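You operate a simulated robot arm through the tools that you are given. There is no shell and no other tool.

You are at the controls of a simulated robot arm. One attempt, no reset.

JOB
Put things in order on the wide trestle top. At the end: the orange small squeegee stands where the red hand roller stood; the wide gauge stands where the orange small squeegee stood; the black remote stands where the wide gauge stood; the red hand roller is on the cream board (marked "No. 8"); whatever was shut is shut again. Leave all else as you found it, and nothing knocked over.

Only the result counts: the job must be done as asked and must still hold three seconds after the hand-in. Knocking over, shifting, dropping, spilling or breaking anything else fails it.

ROBOT AND FRAMES
A 6-joint arm with a two-finger parallel gripper, fixed in place. Base frame: the origin is at the foot of the arm, x ahead of it, y to its left, z up; the work surface is at about z = 0.005. Lengths are in m, angles in rad, forces in N, time in s.
With the tool pointing down near the work surface it reaches from about 0.16 to 0.4 m from the base axis. Its first joint turns from -1.152 to 1.152 rad. Payload 1.57 kg.
The TCP is the grasp point between the finger pads, 0.03 m short of the fingertips. In the tool frame z runs along the fingers and y along their closing line. The gripper opens to 0.08 m. The fingers are 0.017 m wide and 0.012 m thick; the gripper's body (0.04 by 0.082 m) begins 0.08 m behind the TCP.
Orientation is that of the tool frame in the base frame, as [roll, pitch, yaw] about the fixed x, y, z axes, in that order (R = Rz(yaw) Ry(pitch) Rx(roll)). With the fingers straight down and closing along the base's y, the tool's x points along the base's -x, its y along +y and its z along -z.

CONTROLS
- The arm moves only by the tool step_arm. Its argument "rows" is a list that holds one entry, the list of rows, each a list of 7 numbers: the shift along the tool's x, y, z in units of 25 mm (1.0 is 25 mm), then the turn, a rotation vector about the tool's x, y, z in units of 4 degrees (1.0 is 4 degrees), then the opening, from 0 (shut) to 1 (fully open). In form: [[[tx, ty, tz, ax, ay, az, claw], ...]]. A call has 1 to 20 rows; each row shifts and turns the commanded pose from where the row before left it, along the tool's axes as they then stand. A call with a number of a shift or a turn outside -1 to 1 is refused whole. Each row takes 0.2 s and may step no farther than 0.05 m and 0.15 rad from the row before; otherwise, or with a gripper value out of range, the whole call is refused. Where a pose cannot be reached the arm comes as near as it can. A force on the tool above 40 N (or 10 N above the force at the start of the call, whichever is more), or a blocked arm, ends the call early, and 0.2 s more pass. Each finger travels about 0.153 m/s and halts on what it meets, pressing with about 28 N; the grip force reading is that of the motor and also rises with nothing between the fingers. The clock runs only during rows and for 0.2 s after the last one: add rows that do not move to give the fingers time. The reply holds the time, the measured pose of the TCP, the force on the tool along the base axes, the opening and the grip force, in the units named above and with some noise, with the torque about the TCP (base axes, N m) and any sound that the robot's microphone picked up.
- Cameras (640 x 400 px; columns grow to the right, rows downward): "scene" is fixed at [0.0597, -0.3335, 0.4355]; the picture's right is [0.67, -0.74, 0.00], its down [-0.42, -0.38, -0.83] and it looks along [0.62, 0.55, -0.56] (base axes); focal length 220 px, centre (320, 200). "wrist" rides on the gripper at [0.072, -0.007, -0.122] in the tool frame; the picture's right is [0.09, 1.00, 0.00], its down [-0.84, 0.08, -0.54] and it looks along [-0.54, 0.05, 0.84] (tool axes); focal length 238 px, centre (320, 200). There is no depth. A picture from a camera that has moved, and an enlarged one, comes with that camera's place and axes in the base frame and with its lens. The place of the scene camera against the robot may be out by one fixed shift of up to 0.018 m in any direction.
- camera(camera): a new picture of that camera. The clock stands still meanwhile.
- enlarge(camera, box): a new picture of the part [left, top, right, bottom] of that camera's present view, enlarged. The clock stands still meanwhile.
- close_job(): hands the job in; it is judged then, once.

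Nothing tells you positions but the pictures and the camera data. Unless the task says otherwise, let go and move clear before handing in.

The tools are called after ">>>" as name(argument=value, ...) on one line, values as JSON. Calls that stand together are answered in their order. step_arm: Moves the arm, as the interface text tells. Its arguments: {"type":"object","properties":{"rows":{"type":"array","items":{"type":"array","items":{"type":"array","items":{"type":"number"}}}}},"required":["rows"]} The other tools are called the same way: camera (camera) takes a picture; enlarge (camera, box) takes an enlarged picture of a part of a camera's view; close_job () hands the job in.

At the start:

```text
time: 0.0
eef_pos: [0.2215, 0.0633, 0.2839]
orientation: [3.14, 0.003, -3.139]
wrist_force: [-0.4, 0.2, 0.1]
wrist_torque: [0.02, -0.01, -0.01]
gripper_width: 0.0799
grip_force: 0.0
```

scene: 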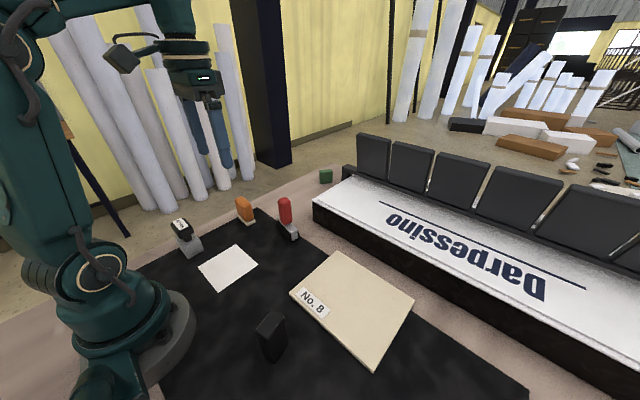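
wrist: 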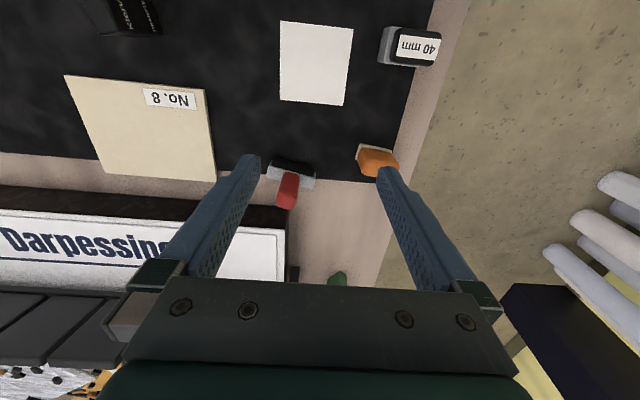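

I see a dark mat with a cream board "No. 8", a white card, a gauge (labelled 40 mm), an orange squeegee, a red roller, a black remote and a green item. I'll look closer before moving.

>>> enlarge(camera="scene", box=[150, 160, 350, 285])

>>> enlarge(camera="scene", box=[220, 240, 420, 365])

>>> enlarge(camera="wrist", box=[240, 0, 460, 220])

>>> enlarge(camera="wrist", box=[50, 0, 270, 200])

```text
3.20 times, centred on (250, 222) of scene
camera zoom: at [0.0597, -0.3335, 0.4355], right [0.67, -0.74, 0.0], down [-0.42, -0.38, -0.83], along [0.62, 0.55, -0.56], focal length 702 px, centre (544, 128)
```

zoom: 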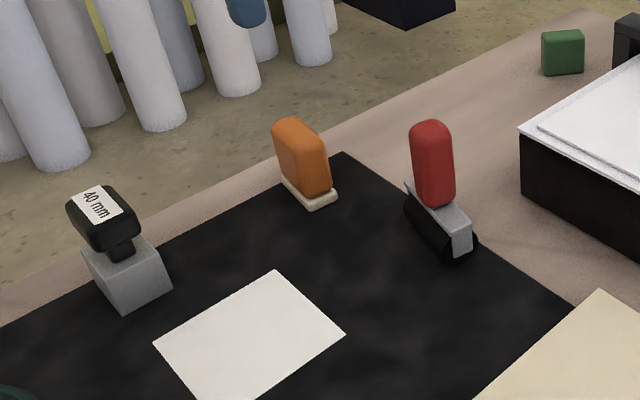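

```text
3.20 times, centred on (320, 302) of scene
camera zoom: at [0.0597, -0.3335, 0.4355], right [0.67, -0.74, 0.0], down [-0.42, -0.38, -0.83], along [0.62, 0.55, -0.56], focal length 702 px, centre (320, -128)
```

zoom: 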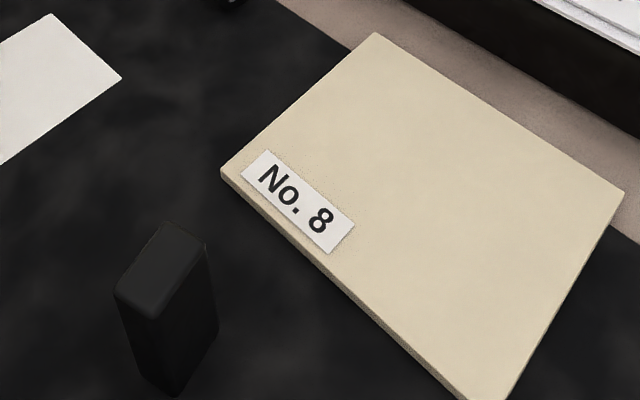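

```text
1.82 times, centred on (350, 110) of wrist
camera zoom: at [0.1486, 0.0548, 0.4055], right [-0.09, 1.0, 0.0], down [0.84, 0.08, 0.54], along [0.54, 0.05, -0.84], focal length 433 px, centre (266, 364)
```

zoom: 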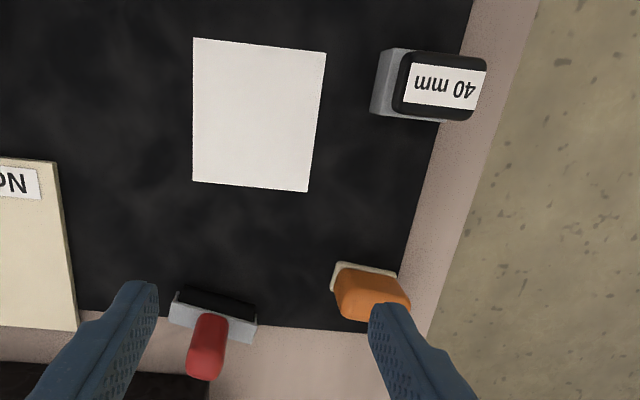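

```text
2.00 times, centred on (160, 100) of wrist
camera zoom: at [0.1486, 0.0548, 0.4055], right [-0.09, 1.0, 0.0], down [0.84, 0.08, 0.54], along [0.54, 0.05, -0.84], focal length 477 px, centre (640, 400)
```

zoom: 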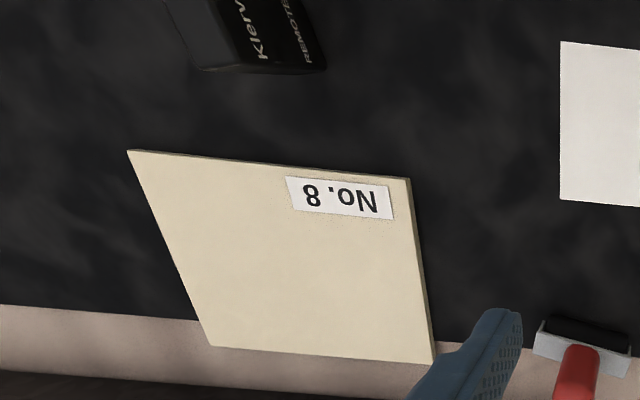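

The items on the mat look distinct: gauge at about (0.14, 0.18), with the squeegee and roller farther ahead. I'll move the arm sideways, well above everything, to get parallax views.

>>> step_arm(rows=[[[0.3, 1, 0.3, 0, 0, 0, 1], [0.3, 1, 0.3, 0, 0, 0, 1], [0.3, 1, 0.3, 0, 0, 0, 1], [0.3, 1, 0.3, 0, 0, 0, 1], [0, 0, 0, 0, 0, 0, 1], [0, 0, 0, 0, 0, 0, 1]]])

>>> camera(camera="wrist")

>>> camera(camera="scene")

```text
time: 1.4
eef_pos: [0.1904, 0.1623, 0.2524]
orientation: [3.14, 0.001, -3.14]
wrist_force: [-0.4, -0.4, 0.1]
wrist_torque: [-0.01, 0.02, 0.0]
gripper_width: 0.0797
grip_force: 0.0
```

```text
taken
camera wrist: at [0.1184, 0.1547, 0.374], right [-0.09, 1.0, 0.0], down [0.84, 0.08, 0.54], along [0.54, 0.05, -0.84], focal length 238 px, centre (320, 200)
```

wrist: 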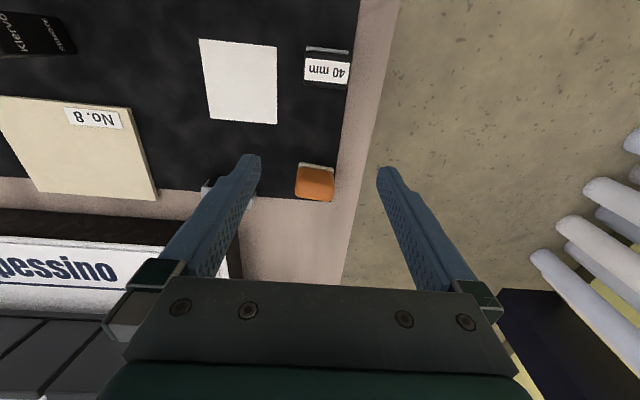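

```text
taken
```

scene: 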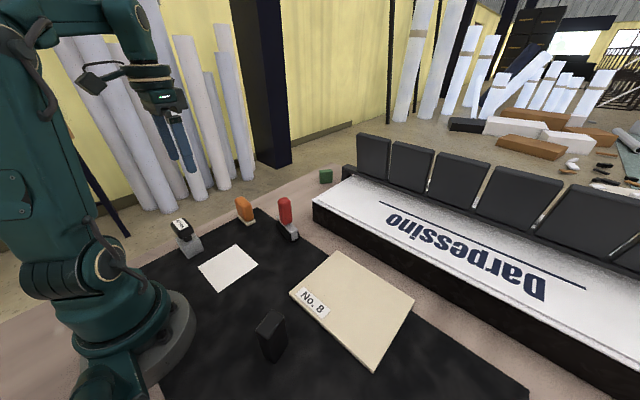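

The gauge label triangulates to about (0.139, 0.162, 0.09), the squeegee to (0.291, 0.163), and the roller to about (0.338, 0.022). The board spans roughly x 0.217–0.377 and y −0.32 to −0.117. I'll hover near the roller for a close look.

>>> step_arm(rows=[[[-0.83, -0.88, 0.35, 0, 0, 0, 1], [-0.83, -0.88, 0.35, 0, 0, 0, 1], [-0.83, -0.88, 0.35, 0, 0, 0, 1], [-0.83, -0.88, 0.35, 0, 0, 0, 1], [-0.83, -0.88, 0.35, 0, 0, 0, 1], [-0.83, -0.88, 0.35, 0, 0, 0, 1], [0, 0, 0, 0, 0, 0, 1], [0, 0, 0, 0, 0, 0, 1]]])

>>> camera(camera="wrist")

>>> enlarge(camera="wrist", box=[240, 50, 400, 150])

```text
time: 3.2
eef_pos: [0.3152, 0.0308, 0.1998]
orientation: [3.141, 0.001, -3.139]
wrist_force: [-0.6, -0.6, 0.4]
wrist_torque: [-0.01, -0.01, 0.02]
gripper_width: 0.08
grip_force: 0.1
```

```text
taken
camera wrist: at [0.2429, 0.0228, 0.3213], right [-0.09, 1.0, 0.0], down [0.84, 0.08, 0.54], along [0.54, 0.05, -0.84], focal length 238 px, centre (320, 200)
```

wrist: 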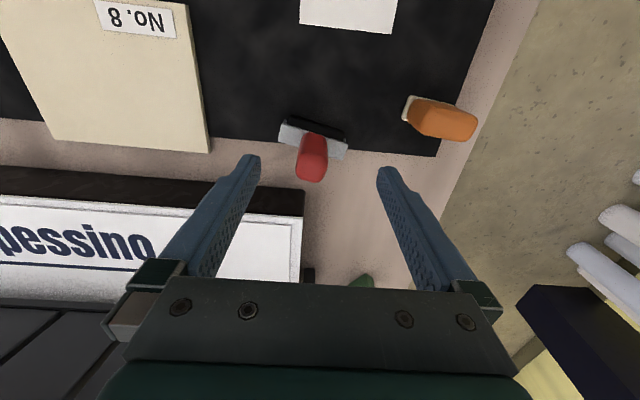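

```text
4.00 times, centred on (320, 100) of wrist
camera zoom: at [0.2429, 0.0228, 0.3213], right [-0.09, 1.0, 0.0], down [0.84, 0.08, 0.54], along [0.54, 0.05, -0.84], focal length 953 px, centre (320, 600)
```

zoom: 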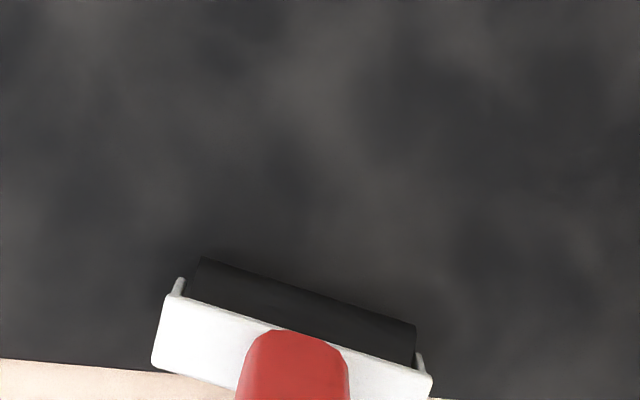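

The roller is in view between the fingers, turned slightly from the y axis. I'll zoom in on it and on its neighbours.

>>> enlarge(camera="wrist", box=[240, 100, 400, 200])

>>> enlarge(camera="wrist", box=[370, 70, 530, 170])

```text
4.00 times, centred on (320, 150) of wrist
camera zoom: at [0.2429, 0.0228, 0.3213], right [-0.09, 1.0, 0.0], down [0.84, 0.08, 0.54], along [0.54, 0.05, -0.84], focal length 953 px, centre (320, 400)
```

zoom: 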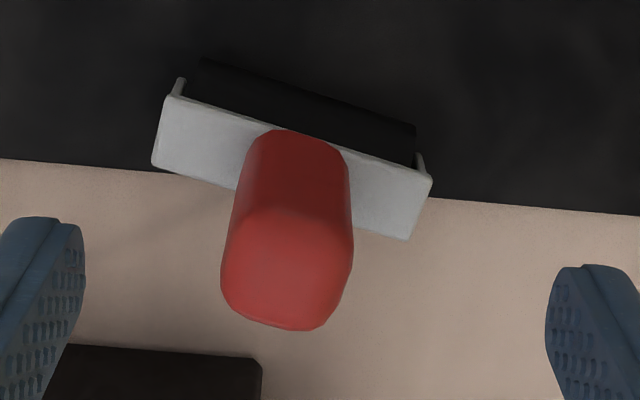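

```text
4.00 times, centred on (450, 120) of wrist
camera zoom: at [0.2429, 0.0228, 0.3213], right [-0.09, 1.0, 0.0], down [0.84, 0.08, 0.54], along [0.54, 0.05, -0.84], focal length 953 px, centre (-200, 520)
```

zoom: 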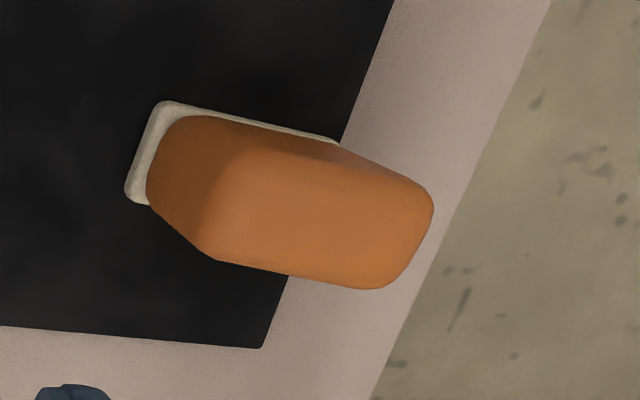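

The roller's handle is vertical at about (0.344, 0.023), its top at about z = 0.11, and the frame is about 85 mm long and turned about 13°. Next I'll look at the squeegee from above.

>>> step_arm(rows=[[[0.13, 0.88, 0.07, 0, 0, 0, 1], [0.13, 0.88, 0.07, 0, 0, 0, 1], [0.13, 0.88, 0.07, 0, 0, 0, 1], [0.13, 0.88, 0.07, 0, 0, 0, 1], [0.13, 0.88, 0.07, 0, 0, 0, 1], [0.13, 0.88, 0.07, 0, 0, 0, 1], [0, 0, 0, 0, 0, 0, 1], [0, 0, 0, 0, 0, 0, 1]]])

>>> enlarge(camera="wrist", box=[240, 80, 400, 180])

>>> camera(camera="wrist")

```text
time: 5.0
eef_pos: [0.2943, 0.1639, 0.1893]
orientation: [3.14, 0.002, -3.14]
wrist_force: [0.3, 0.3, 0.3]
wrist_torque: [-0.02, 0.0, -0.04]
gripper_width: 0.0799
grip_force: 0.0
```

```text
4.00 times, centred on (320, 130) of wrist
camera zoom: at [0.2223, 0.1561, 0.3108], right [-0.09, 1.0, 0.0], down [0.84, 0.08, 0.54], along [0.54, 0.05, -0.84], focal length 953 px, centre (320, 480)
```

zoom: 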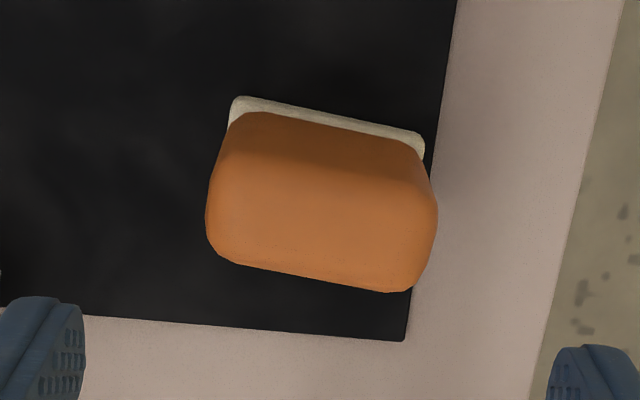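

```text
taken
camera wrist: at [0.2223, 0.1561, 0.3108], right [-0.09, 1.0, 0.0], down [0.84, 0.08, 0.54], along [0.54, 0.05, -0.84], focal length 238 px, centre (320, 200)
```

wrist: 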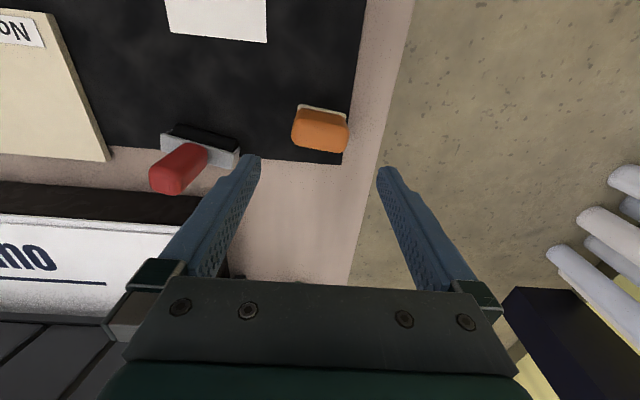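

The squeegee's foot is about 59×29 mm, centred near (0.300, 0.164), with its top at about z = 0.071. Next is the gauge.

>>> step_arm(rows=[[[0.825, 0, -0.06, 0, 0, 0, 1], [0.825, 0, -0.06, 0, 0, 0, 1], [0.825, 0, -0.06, 0, 0, 0, 1], [0.825, 0, -0.06, 0, 0, 0, 1], [0.825, 0, -0.06, 0, 0, 0, 1], [0.825, 0, -0.06, 0, 0, 0, 1], [0.825, 0, -0.06, 0, 0, 0, 1], [0, 0, 0, 0, 0, 0, 1], [0, 0, 0, 0, 0, 0, 1]]])

>>> enlarge(camera="wrist", box=[240, 80, 400, 180])

>>> camera(camera="wrist")

>>> camera(camera="scene")

```text
time: 7.0
eef_pos: [0.1513, 0.1621, 0.2004]
orientation: [3.14, 0.001, -3.14]
wrist_force: [-0.4, 0.9, 0.0]
wrist_torque: [0.02, -0.02, -0.02]
gripper_width: 0.0798
grip_force: 0.1
```

```text
4.00 times, centred on (320, 130) of wrist
camera zoom: at [0.0796, 0.1548, 0.3218], right [-0.09, 1.0, 0.0], down [0.84, 0.08, 0.54], along [0.54, 0.05, -0.84], focal length 953 px, centre (320, 480)
```

zoom: 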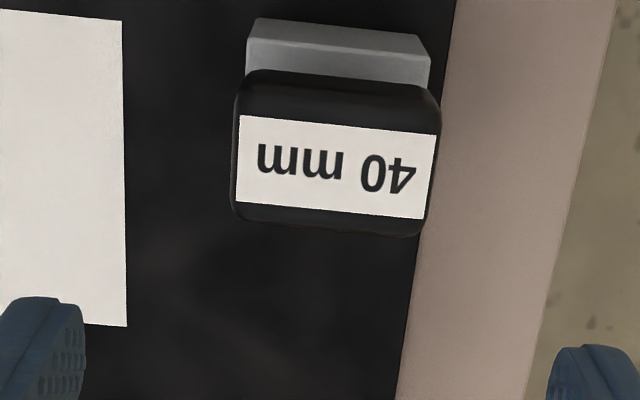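

```text
taken
camera wrist: at [0.0796, 0.1548, 0.3218], right [-0.09, 1.0, 0.0], down [0.84, 0.08, 0.54], along [0.54, 0.05, -0.84], focal length 238 px, centre (320, 200)
```

wrist: 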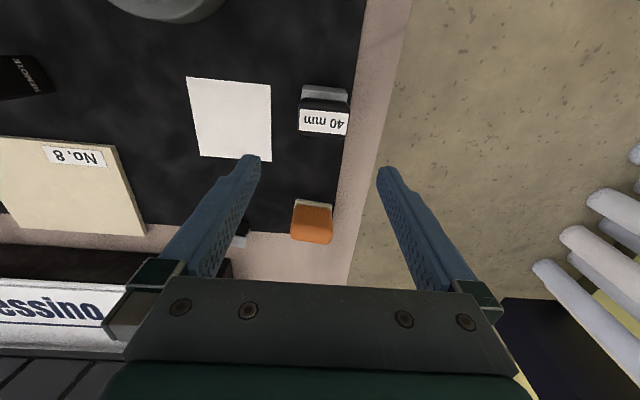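

```text
taken
```

scene: 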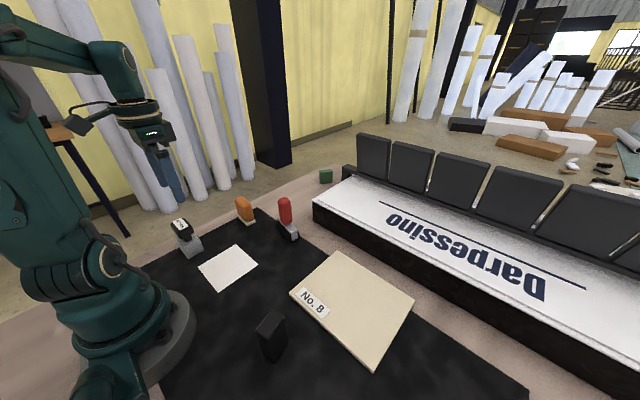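

The gauge block spans roughly x 0.12–0.16 and y 0.1385–0.189, with its top cap at about z = 0.09, square to the axes. Now to the remote, going round with the fingers well above everything.

>>> step_arm(rows=[[[-0.35, -0.95, -0.1, 0, 0, 0, 1], [-0.35, -0.95, -0.1, 0, 0, 0, 1], [-0.35, -0.95, -0.1, 0, 0, 0, 1], [-0.35, -0.95, -0.1, 0, 0, 0, 1], [-0.35, -0.95, -0.1, 0, 0, 0, 1], [-0.35, -0.95, -0.1, 0, 0, 0, 1], [-0.35, -0.95, -0.1, 0, 0, 0, 1], [0.3, -0.95, 0, 0, 0, 0, 1], [0.3, -0.95, 0, 0, 0, 0, 1], [0.3, -0.95, 0, 0, 0, 0, 1], [0.3, -0.95, 0, 0, 0, 0, 1], [0.3, -0.95, 0, 0, 0, 0, 1], [0.3, -0.95, 0, 0, 0, 0, 1], [0.3, -0.95, 0, 0, 0, 0, 1], [0, 0, 0, 0, 0, 0, 1], [0, 0, 0, 0, 0, 0, 1]]])

>>> camera(camera="wrist")

>>> enlarge(camera="wrist", box=[240, 60, 400, 160])

```text
time: 10.4
eef_pos: [0.162, -0.1708, 0.2175]
orientation: [3.14, 0.0, -3.138]
wrist_force: [-0.3, -1.1, -0.5]
wrist_torque: [-0.01, 0.01, -0.02]
gripper_width: 0.0801
grip_force: 0.1
```

```text
taken
camera wrist: at [0.0904, -0.1792, 0.3397], right [-0.09, 1.0, 0.0], down [0.84, 0.08, 0.54], along [0.54, 0.05, -0.84], focal length 238 px, centre (320, 200)
```

wrist: 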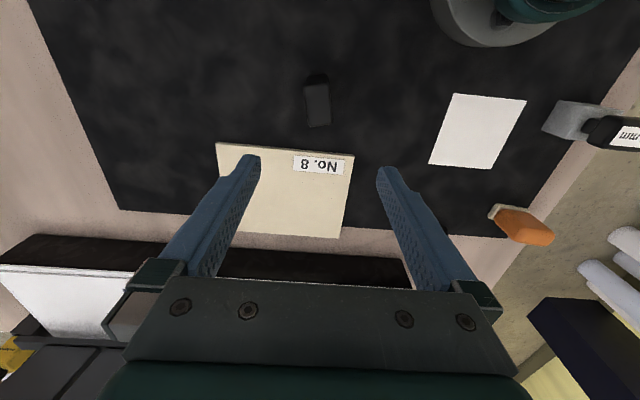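

```text
4.00 times, centred on (320, 110) of wrist
camera zoom: at [0.0904, -0.1792, 0.3397], right [-0.09, 1.0, 0.0], down [0.84, 0.08, 0.54], along [0.54, 0.05, -0.84], focal length 953 px, centre (320, 560)
```

zoom: 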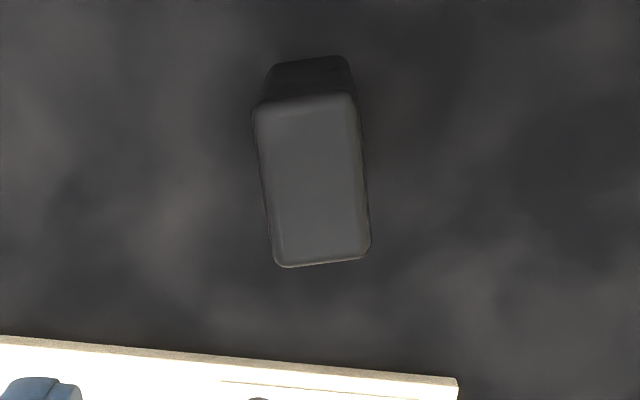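

The remote is about 39×23 mm and 90 mm tall, centred near (0.140, −0.176) and turned about 13°. The order will be roller to board, squeegee to the roller's place, gauge to the squeegee's place, then remote to the gauge's place. First I'll hover over the roller with the gripper aligned to it.

>>> step_arm(rows=[[[-0.809, 0.863, 0.1, 0, 0, 0, 1], [-0.809, 0.863, 0.1, 0, 0, 0, 1], [-0.809, 0.863, 0.1, 0, 0, 0, 1], [-0.809, 0.863, 0.1, 0, 0, 0, 1], [-0.809, 0.863, 0.1, 0, 0, 0, 1], [-0.809, 0.863, 0.1, 0, 0, 0, 1], [-0.809, 0.863, 0.1, 0, 0, 0, 1], [-0.809, 0.863, 0.1, 0, 0, 0, 1], [-0.809, 0.863, 0.1, 0, 0, 0, 1], [0, 0, 0, 0, 0, 0.8, 1], [0, 0, 0, 0, 0, 0.8, 1], [0, 0, 0, 0, 0, 0.8, 1], [0, 0, 0, 0, 0, 0.8, 1], [0, 0, 0, 0, 0, 0, 1], [0, 0, 0, 0, 0, 0, 1]]])

>>> camera(camera="wrist")

>>> enlarge(camera="wrist", box=[240, 80, 400, 180])

```text
time: 13.6
eef_pos: [0.3447, 0.0233, 0.1956]
orientation: [-3.141, 0.002, 2.92]
wrist_force: [0.5, 0.4, 0.1]
wrist_torque: [0.02, -0.02, 0.02]
gripper_width: 0.0801
grip_force: 0.0
```

```text
taken
camera wrist: at [0.2718, 0.032, 0.317], right [0.13, 0.99, 0.0], down [0.83, -0.11, 0.54], along [0.54, -0.07, -0.84], focal length 238 px, centre (320, 200)
```

wrist: 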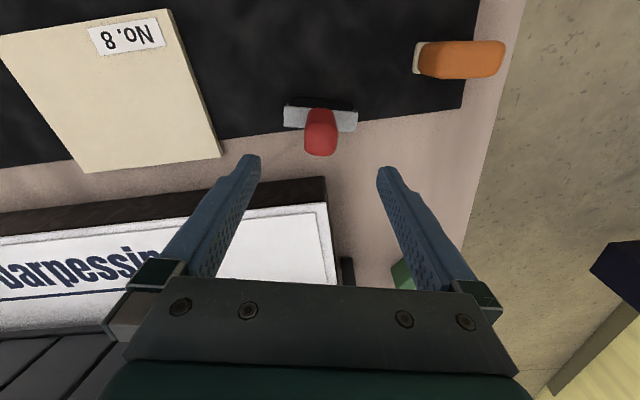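

```text
4.00 times, centred on (320, 130) of wrist
camera zoom: at [0.2718, 0.032, 0.317], right [0.13, 0.99, 0.0], down [0.83, -0.11, 0.54], along [0.54, -0.07, -0.84], focal length 953 px, centre (320, 480)
```

zoom: 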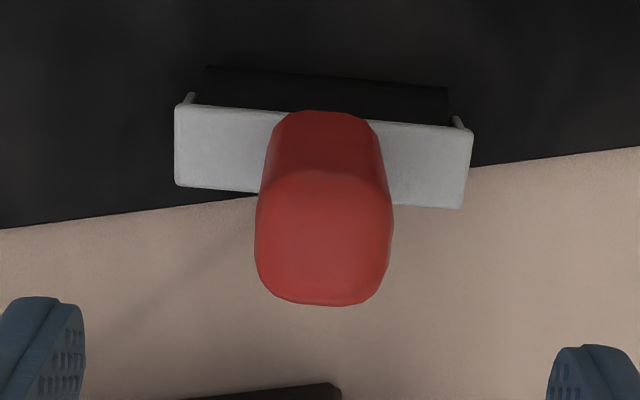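

The gripper is aligned with the roller and centred over the handle to within about 2 mm. I'll descend with the fingers straddling the red handle.

>>> step_arm(rows=[[[0, 0, 0.86, 0, 0, 0, 1], [0, 0, 0.86, 0, 0, 0, 1], [0, 0, 0.86, 0, 0, 0, 1], [0, 0, 0.86, 0, 0, 0, 1], [0, 0, 0.86, 0, 0, 0, 1], [0, 0, 0, 0, 0, 0, 1]]])

>>> camera(camera="wrist")

>>> enlarge(camera="scene", box=[210, 140, 370, 240])

```text
time: 15.0
eef_pos: [0.3432, 0.0235, 0.0894]
orientation: [3.139, -0.001, 2.919]
wrist_force: [-0.4, 0.3, 0.6]
wrist_torque: [-0.01, 0.01, -0.01]
gripper_width: 0.0801
grip_force: 0.0
```

```text
taken
camera wrist: at [0.2711, 0.0322, 0.211], right [0.13, 0.99, 0.0], down [0.83, -0.11, 0.54], along [0.54, -0.07, -0.84], focal length 238 px, centre (320, 200)
```

wrist: 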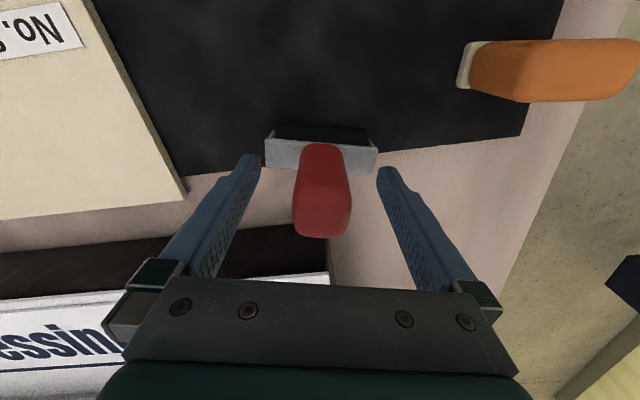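

```text
4.00 times, centred on (290, 190) of scene
camera zoom: at [0.0597, -0.3335, 0.4355], right [0.67, -0.74, 0.0], down [-0.42, -0.38, -0.83], along [0.62, 0.55, -0.56], focal length 878 px, centre (440, 240)
```

zoom: 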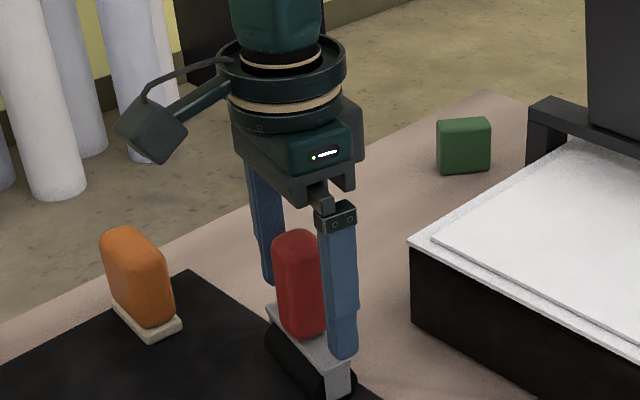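

The fingers straddle the handle with nothing touching. I'll close the grip.

>>> step_arm(rows=[[[0, 0, 0, 0, 0, 0, 0.6], [0, 0, 0, 0, 0, 0, 0.45], [0, 0, 0, 0, 0, 0, 0.3], [0, 0, 0, 0, 0, 0, 0], [0, 0, 0, 0, 0, 0, 0], [0, 0, 0, 0, 0, 0, 0]]])

>>> camera(camera="wrist")

```text
time: 16.4
eef_pos: [0.3424, 0.0241, 0.0899]
orientation: [3.139, 0.001, 2.922]
wrist_force: [0.2, 0.9, -0.4]
wrist_torque: [0.02, -0.04, 0.0]
gripper_width: 0.0297
grip_force: 28.2
```

```text
taken
camera wrist: at [0.2711, 0.0322, 0.2113], right [0.13, 0.99, 0.0], down [0.83, -0.11, 0.54], along [0.54, -0.07, -0.84], focal length 238 px, centre (320, 200)
```

wrist: 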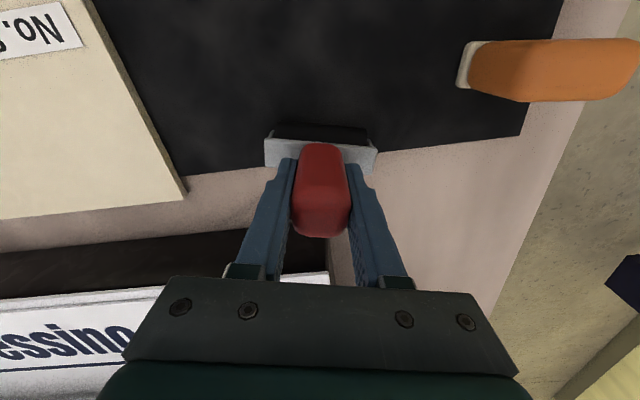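

The handle is gripped at 29.7 mm. I'll lift it straight up.

>>> step_arm(rows=[[[0, 0, -0.5, 0, 0, 0, 0], [0, 0, -0.8, 0, 0, 0, 0], [0, 0, -0.9, 0, 0, 0, 0], [0, 0, -0.9, 0, 0, 0, 0], [0, 0, -0.9, 0, 0, 0, 0], [0, 0, 0, 0, 0, 0, 0]]])

>>> camera(camera="wrist")

>>> camera(camera="scene")

```text
time: 17.8
eef_pos: [0.3412, 0.0239, 0.19]
orientation: [3.139, 0.001, 2.92]
wrist_force: [0.9, 0.5, -2.2]
wrist_torque: [0.0, 0.01, -0.02]
gripper_width: 0.0298
grip_force: 28.3
```

```text
taken
camera wrist: at [0.2694, 0.0325, 0.3108], right [0.13, 0.99, 0.0], down [0.83, -0.11, 0.54], along [0.54, -0.07, -0.84], focal length 238 px, centre (320, 200)
```

wrist: 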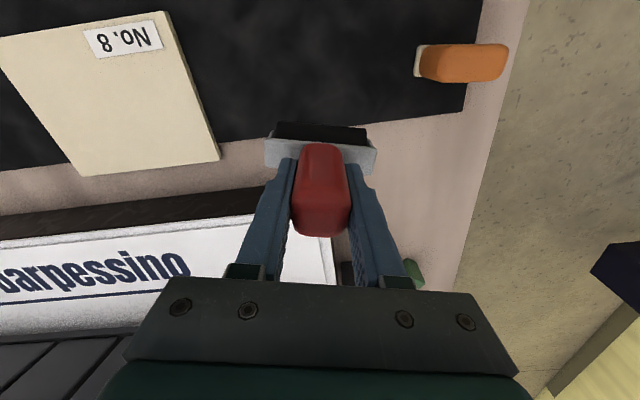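

```text
taken
```

scene: 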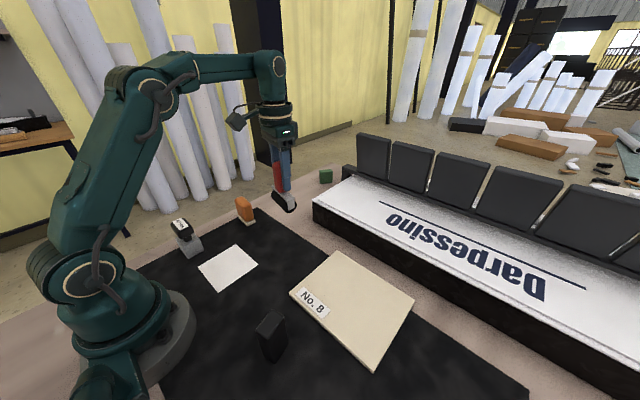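

The roller is up and upright in the grip. I'm carrying it over to the board centre, about (0.295, −0.205).

>>> step_arm(rows=[[[-0.018, -0.4, 0, 0, 0, 0, 0], [-0.018, -0.8, 0, 0, 0, 0, 0], [-0.018, -0.8, 0, 0, 0, 0, 0], [-0.018, -0.8, 0, 0, 0, 0, 0], [-0.018, -0.8, 0, 0, 0, 0, 0], [-0.018, -0.8, 0, 0, 0, 0, 0], [-0.018, -0.8, 0, 0, 0, 0, 0], [-0.018, -0.8, 0, 0, 0, 0, 0], [-0.018, -0.8, 0, 0, 0, 0, 0], [-0.018, -0.8, 0, 0, 0, 0, 0], [-0.018, -0.8, 0, 0, 0, 0, 0], [-0.018, -0.74, 0, 0, 0, 0, 0], [0, 0, 0, 0, 0, 0, 0], [0, 0, 0, 0, 0, 0, 0]]])

>>> camera(camera="wrist")

>>> camera(camera="scene")

```text
time: 20.8
eef_pos: [0.2967, -0.198, 0.1869]
orientation: [3.139, 0.001, 2.92]
wrist_force: [-0.1, 0.0, -1.7]
wrist_torque: [-0.04, 0.01, -0.01]
gripper_width: 0.0299
grip_force: 28.0
```

```text
taken
camera wrist: at [0.2255, -0.191, 0.3097], right [0.13, 0.99, 0.0], down [0.83, -0.11, 0.54], along [0.54, -0.07, -0.84], focal length 238 px, centre (320, 200)
```

wrist: 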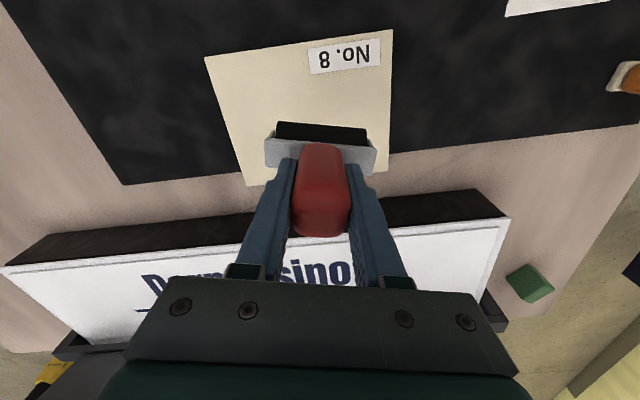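

```text
taken
```

scene: 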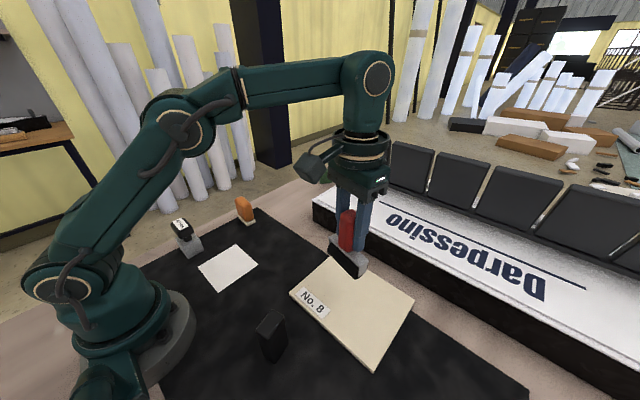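

The roller hangs above the board with room all around. I'll nudge it toward the middle and lower it to just above contact.

>>> step_arm(rows=[[[0.09, -0.51, 0, 0, 0, 0, 0], [0, 0, 0.8, 0, 0, 0, 0], [0, 0, 0.8, 0, 0, 0, 0], [0, 0, 0.8, 0, 0, 0, 0], [0, 0, 0.6, 0, 0, 0, 0], [0, 0, 0.2, 0, 0, 0, 0], [0, 0, 0, 0, 0, 0, 0]]])

>>> enlarge(camera="scene", box=[270, 200, 430, 300])

>>> camera(camera="wrist")

```text
time: 22.4
eef_pos: [0.293, -0.2121, 0.1098]
orientation: [3.139, 0.0, 2.92]
wrist_force: [0.2, 0.0, -2.1]
wrist_torque: [0.02, 0.0, -0.02]
gripper_width: 0.0299
grip_force: 27.8
```

```text
4.00 times, centred on (350, 250) of scene
camera zoom: at [0.0598, -0.3335, 0.4355], right [0.67, -0.74, 0.0], down [-0.42, -0.38, -0.83], along [0.62, 0.55, -0.56], focal length 878 px, centre (200, 0)
```

zoom: 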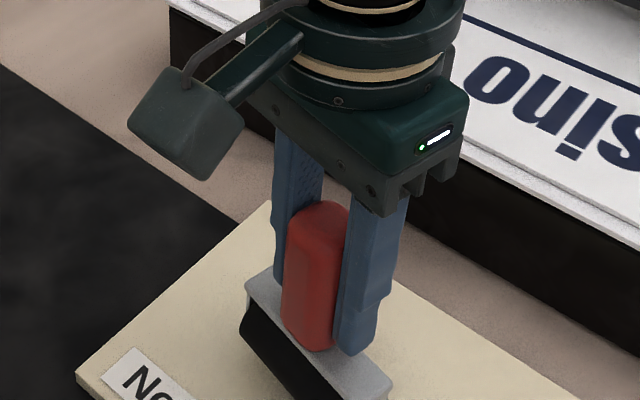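

```text
taken
camera wrist: at [0.221, -0.2037, 0.2302], right [0.13, 0.99, 0.0], down [0.83, -0.11, 0.54], along [0.54, -0.07, -0.84], focal length 238 px, centre (320, 200)
```

wrist: 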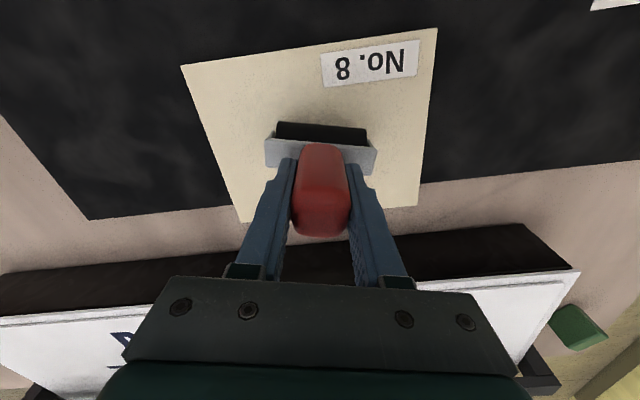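

About 10 mm should remain. I'm lowering in small steps and watching the force.

>>> step_arm(rows=[[[0, 0, 0.1, 0, 0, 0, 0], [0, 0, 0.1, 0, 0, 0, 0], [0, 0, 0.08, 0, 0, 0, 0], [0, 0, 0, 0, 0, 0, 0], [0, 0, 0, 0, 0, 0, 0]]])

>>> step_arm(rows=[[[0, 0, 0.06, 0, 0, 0, 0], [0, 0, 0.06, 0, 0, 0, 0], [0, 0, 0, 0, 0, 0, 0], [0, 0, 0, 0, 0, 0, 0]]])

```text
time: 23.6
eef_pos: [0.2939, -0.2107, 0.1011]
orientation: [3.14, -0.001, 2.921]
wrist_force: [-0.3, -0.6, -2.1]
wrist_torque: [-0.01, 0.03, -0.01]
gripper_width: 0.0298
grip_force: 28.3
```

```text
time: 24.6
eef_pos: [0.2936, -0.2114, 0.0993]
orientation: [3.141, 0.003, 2.921]
wrist_force: [0.2, 0.2, 20.6]
wrist_torque: [0.08, 0.04, 0.0]
gripper_width: 0.0298
grip_force: 27.8
```

Contact is made on the board. I'll back off about 1 mm to unload, then check the force.

>>> step_arm(rows=[[[0, 0, -0.04, 0, 0, 0, 0], [0, 0, 0, 0, 0, 0, 0], [0, 0, 0, 0, 0, 0, 0]]])

>>> enlarge(camera="scene", box=[270, 220, 430, 320])

```text
time: 25.4
eef_pos: [0.2941, -0.2109, 0.0986]
orientation: [-3.141, 0.003, 2.92]
wrist_force: [4.3, -3.3, 11.1]
wrist_torque: [-0.37, -0.45, -0.02]
gripper_width: 0.0296
grip_force: 27.6
```

```text
4.00 times, centred on (350, 270) of scene
camera zoom: at [0.0597, -0.3335, 0.4355], right [0.67, -0.74, 0.0], down [-0.42, -0.38, -0.83], along [0.62, 0.55, -0.56], focal length 878 px, centre (200, -80)
```

zoom: 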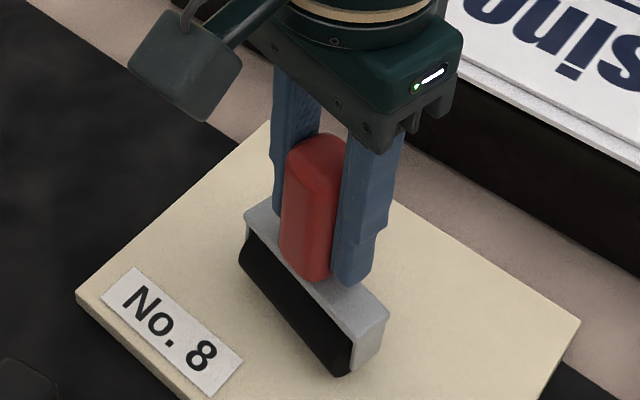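

The roller rests on the board, well inside its edges and clear of the label. I'll ease off slightly more and open the fingers.

>>> step_arm(rows=[[[0, 0, -0.02, 0, 0, 0, 0], [0, 0, 0, 0, 0, 0, 0], [0, 0, 0, 0, 0, 0, 0.45], [0, 0, 0, 0, 0, 0, 0.6], [0, 0, 0, 0, 0, 0, 0.8], [0, 0, 0, 0, 0, 0, 1], [0, 0, 0, 0, 0, 0, 1]]])

>>> camera(camera="wrist")

>>> enlarge(camera="scene", box=[270, 220, 430, 320])

```text
time: 27.0
eef_pos: [0.2919, -0.2108, 0.0995]
orientation: [3.14, 0.001, 2.919]
wrist_force: [-0.9, 0.7, -0.4]
wrist_torque: [0.02, -0.05, -0.01]
gripper_width: 0.08
grip_force: 0.0
```

```text
taken
camera wrist: at [0.2211, -0.203, 0.2213], right [0.13, 0.99, 0.0], down [0.83, -0.11, 0.54], along [0.54, -0.07, -0.84], focal length 238 px, centre (320, 200)
```

wrist: 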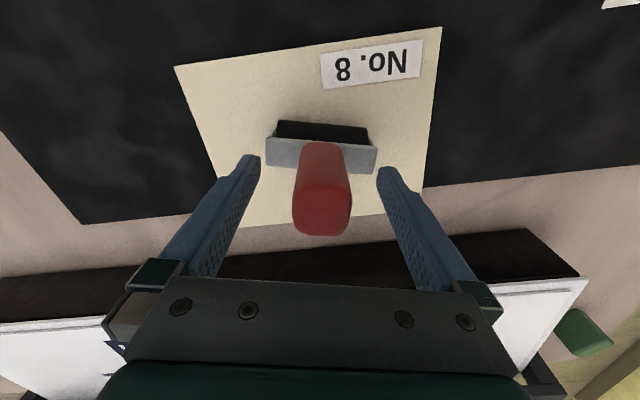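

```text
4.00 times, centred on (350, 270) of scene
camera zoom: at [0.0597, -0.3335, 0.4355], right [0.67, -0.74, 0.0], down [-0.42, -0.38, -0.83], along [0.62, 0.55, -0.56], focal length 878 px, centre (200, -80)
```

zoom: 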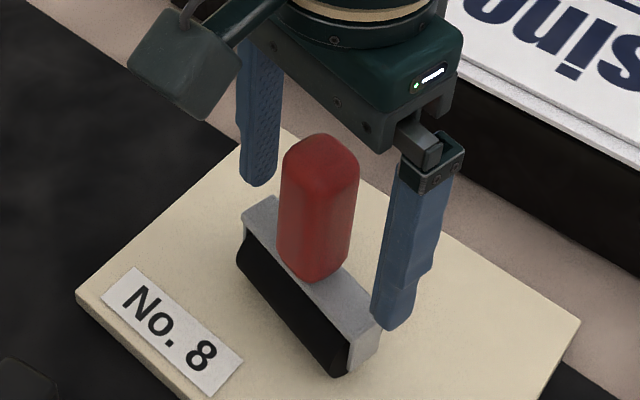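

The roller stands free on the board. I'll lift clear, turn to the squeegee's heading and travel to it.

>>> step_arm(rows=[[[0, 0, -0.6, 0, 0, 0, 1], [0, 0, -0.8, 0, 0, 0, 1], [0, 0, -0.8, 0, 0, 0, 1], [0, 0, -0.8, 0, 0, 0, 1], [0, 0, -0.8, 0, 0, 0, 1], [0, 0, 0, 0, 0, -0.875, 1], [0, 0, 0, 0, 0, -0.875, 1], [0, 0, 0, 0, 0, 0, 1]]])

>>> step_arm(rows=[[[0.07, 0.88, 0, 0, 0, 0, 1], [0.07, 0.88, 0, 0, 0, 0, 1], [0.07, 0.88, 0, 0, 0, 0, 1], [0.07, 0.88, 0, 0, 0, 0, 1], [0.07, 0.88, 0, 0, 0, 0, 1], [0.07, 0.88, 0, 0, 0, 0, 1], [0.07, 0.88, 0, 0, 0, 0, 1], [0.07, 0.88, 0, 0, 0, 0, 1], [0.07, 0.88, 0, 0, 0, 0, 1], [0.07, 0.88, 0, 0, 0, 0, 1], [0.07, 0.88, 0, 0, 0, 0, 1], [0.07, 0.88, 0, 0, 0, 0, 1], [0.07, 0.88, 0, 0, 0, 0, 1], [0.07, 0.88, 0, 0, 0, 0, 1], [0.07, 0.88, 0, 0, 0, 0, 1], [0.07, 0.88, 0, 0, 0, 0, 1], [0.07, 0.88, 0, 0, 0, 0, 1], [0, 0, 0, 0, 0, 0, 1], [0, 0, 0, 0, 0, 0, 1]]])

>>> camera(camera="wrist")

>>> enlarge(camera="wrist", box=[240, 80, 400, 180])

>>> camera(camera="scene")

```text
time: 28.8
eef_pos: [0.2923, -0.2123, 0.1953]
orientation: [3.139, 0.001, 3.043]
wrist_force: [-0.3, 0.9, -0.3]
wrist_torque: [-0.01, -0.04, 0.0]
gripper_width: 0.0798
grip_force: 0.1
```

```text
time: 32.8
eef_pos: [0.2983, 0.1643, 0.1946]
orientation: [3.141, 0.002, 3.042]
wrist_force: [0.1, -0.3, 0.7]
wrist_torque: [0.02, -0.04, 0.02]
gripper_width: 0.08
grip_force: 0.0
```

```text
taken
camera wrist: at [0.2264, 0.1629, 0.3176], right [0.01, 1.0, 0.0], down [0.84, -0.01, 0.54], along [0.54, 0.0, -0.84], focal length 238 px, centre (320, 200)
```

wrist: 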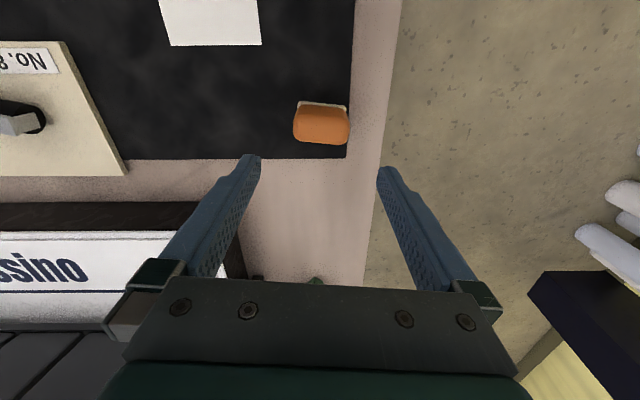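

```text
4.00 times, centred on (320, 130) of wrist
camera zoom: at [0.2264, 0.1629, 0.3176], right [0.01, 1.0, 0.0], down [0.84, -0.01, 0.54], along [0.54, 0.0, -0.84], focal length 953 px, centre (320, 480)
```

zoom: 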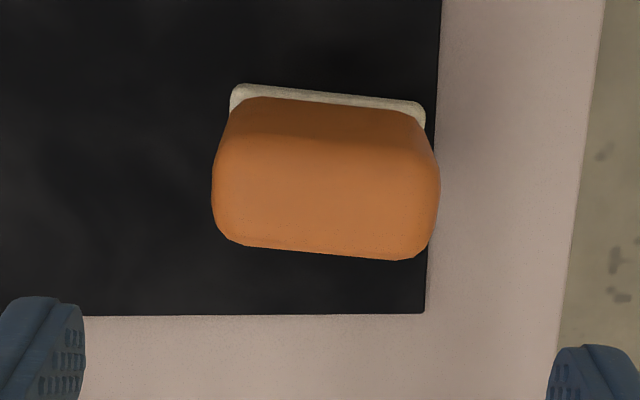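

```text
taken
```

scene: 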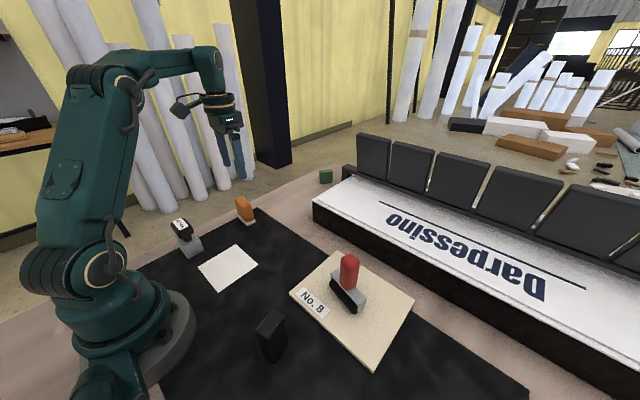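

The gripper is aligned with the squeegee. I'll make a tiny correction and descend around the handle.

>>> step_arm(rows=[[[0.05, 0.05, 0.8, 0, 0, 0, 1], [0, 0, 0.85, 0, 0, 0, 1], [0, 0, 0.85, 0, 0, 0, 1], [0, 0, 0.85, 0, 0, 0, 1], [0, 0, 0.85, 0, 0, 0, 1], [0, 0, 0, 0, 0, 0, 1], [0, 0, 0, 0, 0, 0, 1]]])

>>> camera(camera="wrist")

>>> enlarge(camera="scene", box=[170, 140, 330, 240])

```text
time: 34.4
eef_pos: [0.298, 0.1635, 0.0895]
orientation: [3.14, 0.002, 3.042]
wrist_force: [-1.1, 0.1, -0.7]
wrist_torque: [0.0, -0.01, 0.02]
gripper_width: 0.0802
grip_force: 0.1
```

```text
taken
camera wrist: at [0.2259, 0.1635, 0.2109], right [0.01, 1.0, 0.0], down [0.84, -0.01, 0.54], along [0.54, 0.0, -0.84], focal length 238 px, centre (320, 200)
```

wrist: 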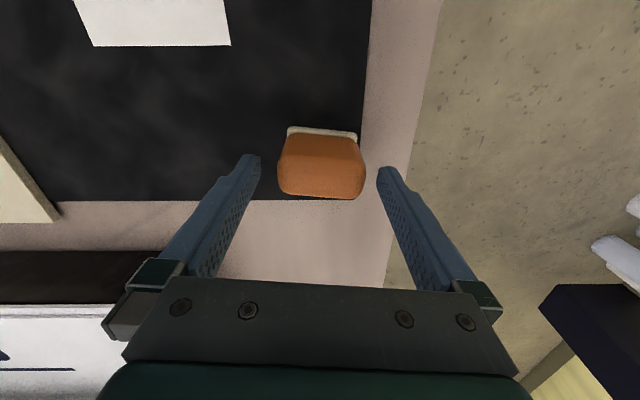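

```text
4.00 times, centred on (250, 190) of scene
camera zoom: at [0.0597, -0.3335, 0.4355], right [0.67, -0.74, 0.0], down [-0.42, -0.38, -0.83], along [0.62, 0.55, -0.56], focal length 878 px, centre (600, 240)
```

zoom: 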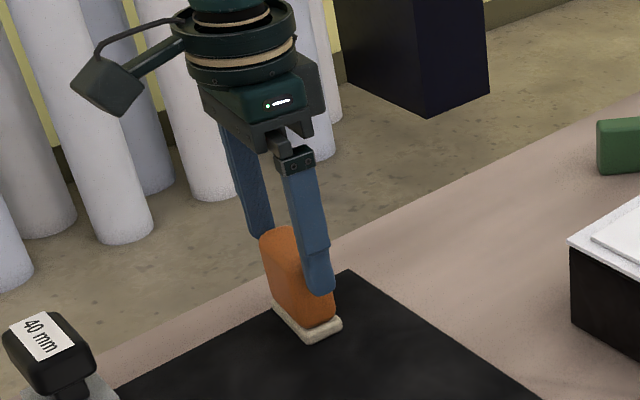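

Centred with clearance on both sides. I'll descend the rest of the way and close.

>>> step_arm(rows=[[[0, 0, 0.6, 0, 0, 0, 1], [0, 0, 0.6, 0, 0, 0, 1], [0, 0, 0.38, 0, 0, 0, 1], [0, 0, 0, 0, 0, 0, 1], [0, 0, 0, 0, 0, 0, 0.85], [0, 0, 0, 0, 0, 0, 0.72], [0, 0, 0, 0, 0, 0, 0.6], [0, 0, 0, 0, 0, 0, 0.3], [0, 0, 0, 0, 0, 0, 0], [0, 0, 0, 0, 0, 0, 0]]])

>>> camera(camera="wrist")

>>> enlarge(camera="scene", box=[170, 140, 330, 240])

```text
time: 36.6
eef_pos: [0.2976, 0.1648, 0.0512]
orientation: [3.139, 0.003, 3.042]
wrist_force: [0.2, -0.1, 0.1]
wrist_torque: [-0.01, -0.01, 0.0]
gripper_width: 0.0595
grip_force: 28.0
```

```text
taken
camera wrist: at [0.2266, 0.1647, 0.1719], right [0.01, 1.0, 0.0], down [0.84, -0.01, 0.54], along [0.54, 0.0, -0.84], focal length 238 px, centre (320, 200)
```

wrist: 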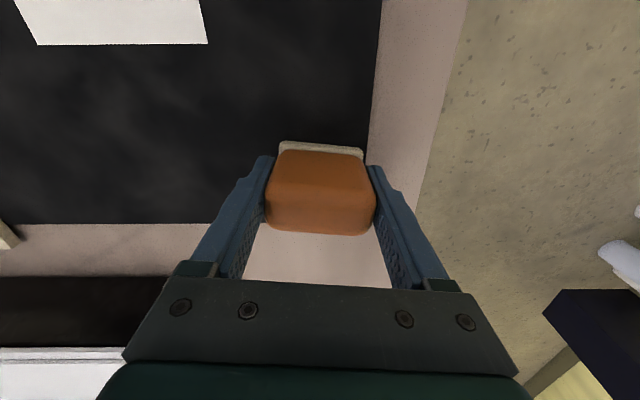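

```text
4.00 times, centred on (250, 190) of scene
camera zoom: at [0.0598, -0.3335, 0.4355], right [0.67, -0.74, 0.0], down [-0.42, -0.38, -0.83], along [0.62, 0.55, -0.56], focal length 878 px, centre (600, 240)
```

zoom: 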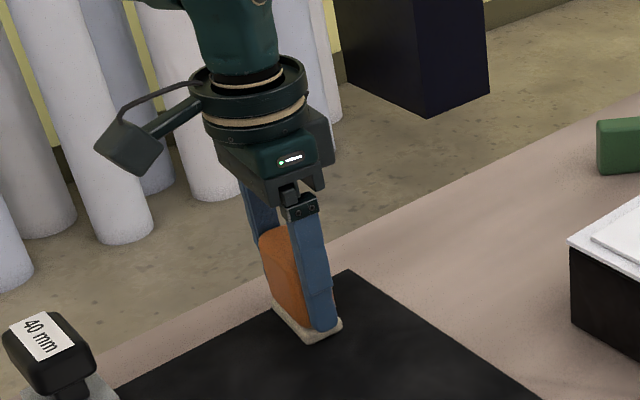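

The squeegee is gripped at 59.5 mm. I'll lift it.

>>> step_arm(rows=[[[0, 0, -0.3, 0, 0, 0, 0], [0, 0, -0.7, 0, 0, 0, 0], [0, 0, -0.8, 0, 0, 0, 0], [0, 0, -0.8, 0, 0, 0, 0], [0, 0, -0.6, 0, 0, 0, 0], [0, 0, 0, 0, 0, 0, 0]]])

>>> camera(camera="scene")

>>> camera(camera="wrist")

```text
time: 38.0
eef_pos: [0.2995, 0.1634, 0.1312]
orientation: [3.14, -0.001, 3.042]
wrist_force: [0.1, 0.2, -1.3]
wrist_torque: [-0.03, 0.01, 0.02]
gripper_width: 0.0597
grip_force: 28.3
```

```text
taken
```

scene: 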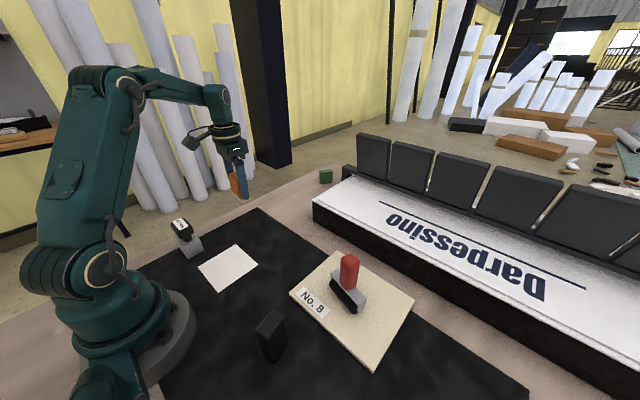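

```text
taken
camera wrist: at [0.2267, 0.1633, 0.2525], right [0.01, 1.0, 0.0], down [0.84, -0.01, 0.54], along [0.54, 0.0, -0.84], focal length 238 px, centre (320, 200)
```

wrist: 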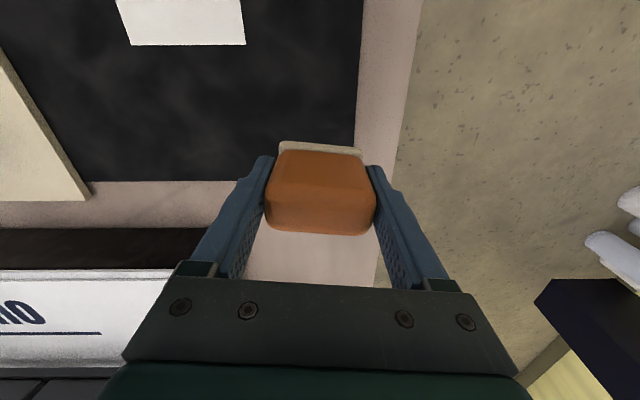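

The squeegee is held upright. I'm carrying it to the roller's old place at about (0.343, 0.0235).

>>> step_arm(rows=[[[-0.33, -0.77, 0, 0, 0, 0, 0], [-0.33, -0.77, 0, 0, 0, 0, 0], [-0.33, -0.77, 0, 0, 0, 0, 0], [-0.33, -0.77, 0, 0, 0, 0, 0], [-0.33, -0.77, 0, 0, 0, 0, 0], [-0.33, -0.77, 0, 0, 0, 0, 0], [-0.33, -0.77, 0, 0, 0, 0, 0], [0, 0, 0, 0, 0, 0, 0], [0, 0, 0, 0, 0, 0, 0], [0, 0, 0, 0, 0, 0, 0]]])

>>> camera(camera="wrist")

>>> camera(camera="scene")

```text
time: 40.2
eef_pos: [0.3416, 0.027, 0.1309]
orientation: [3.139, 0.001, 3.042]
wrist_force: [-1.1, 0.0, -0.6]
wrist_torque: [0.0, -0.01, -0.02]
gripper_width: 0.0596
grip_force: 28.4
```

```text
taken
camera wrist: at [0.2695, 0.0254, 0.2521], right [0.01, 1.0, 0.0], down [0.84, -0.01, 0.54], along [0.54, 0.0, -0.84], focal length 238 px, centre (320, 200)
```

wrist: 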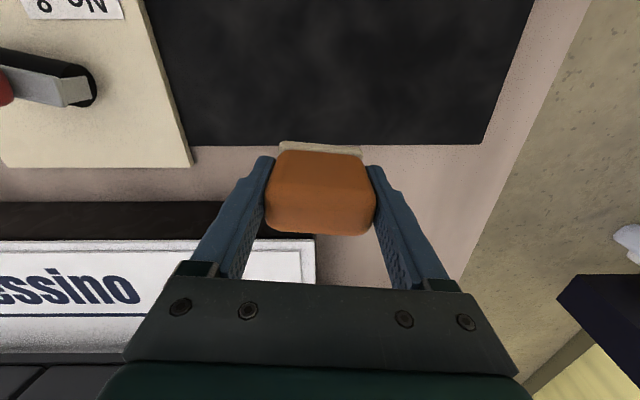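

```text
taken
```

scene: 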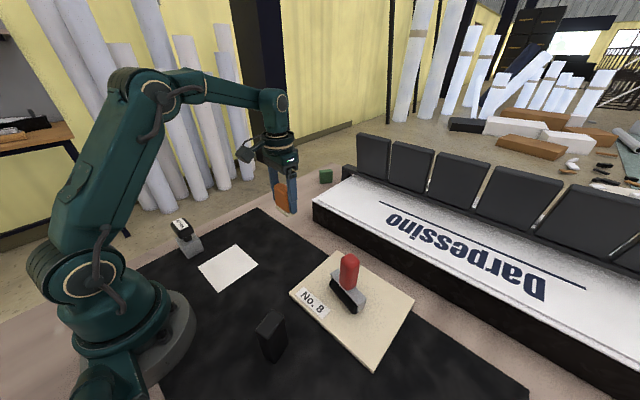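

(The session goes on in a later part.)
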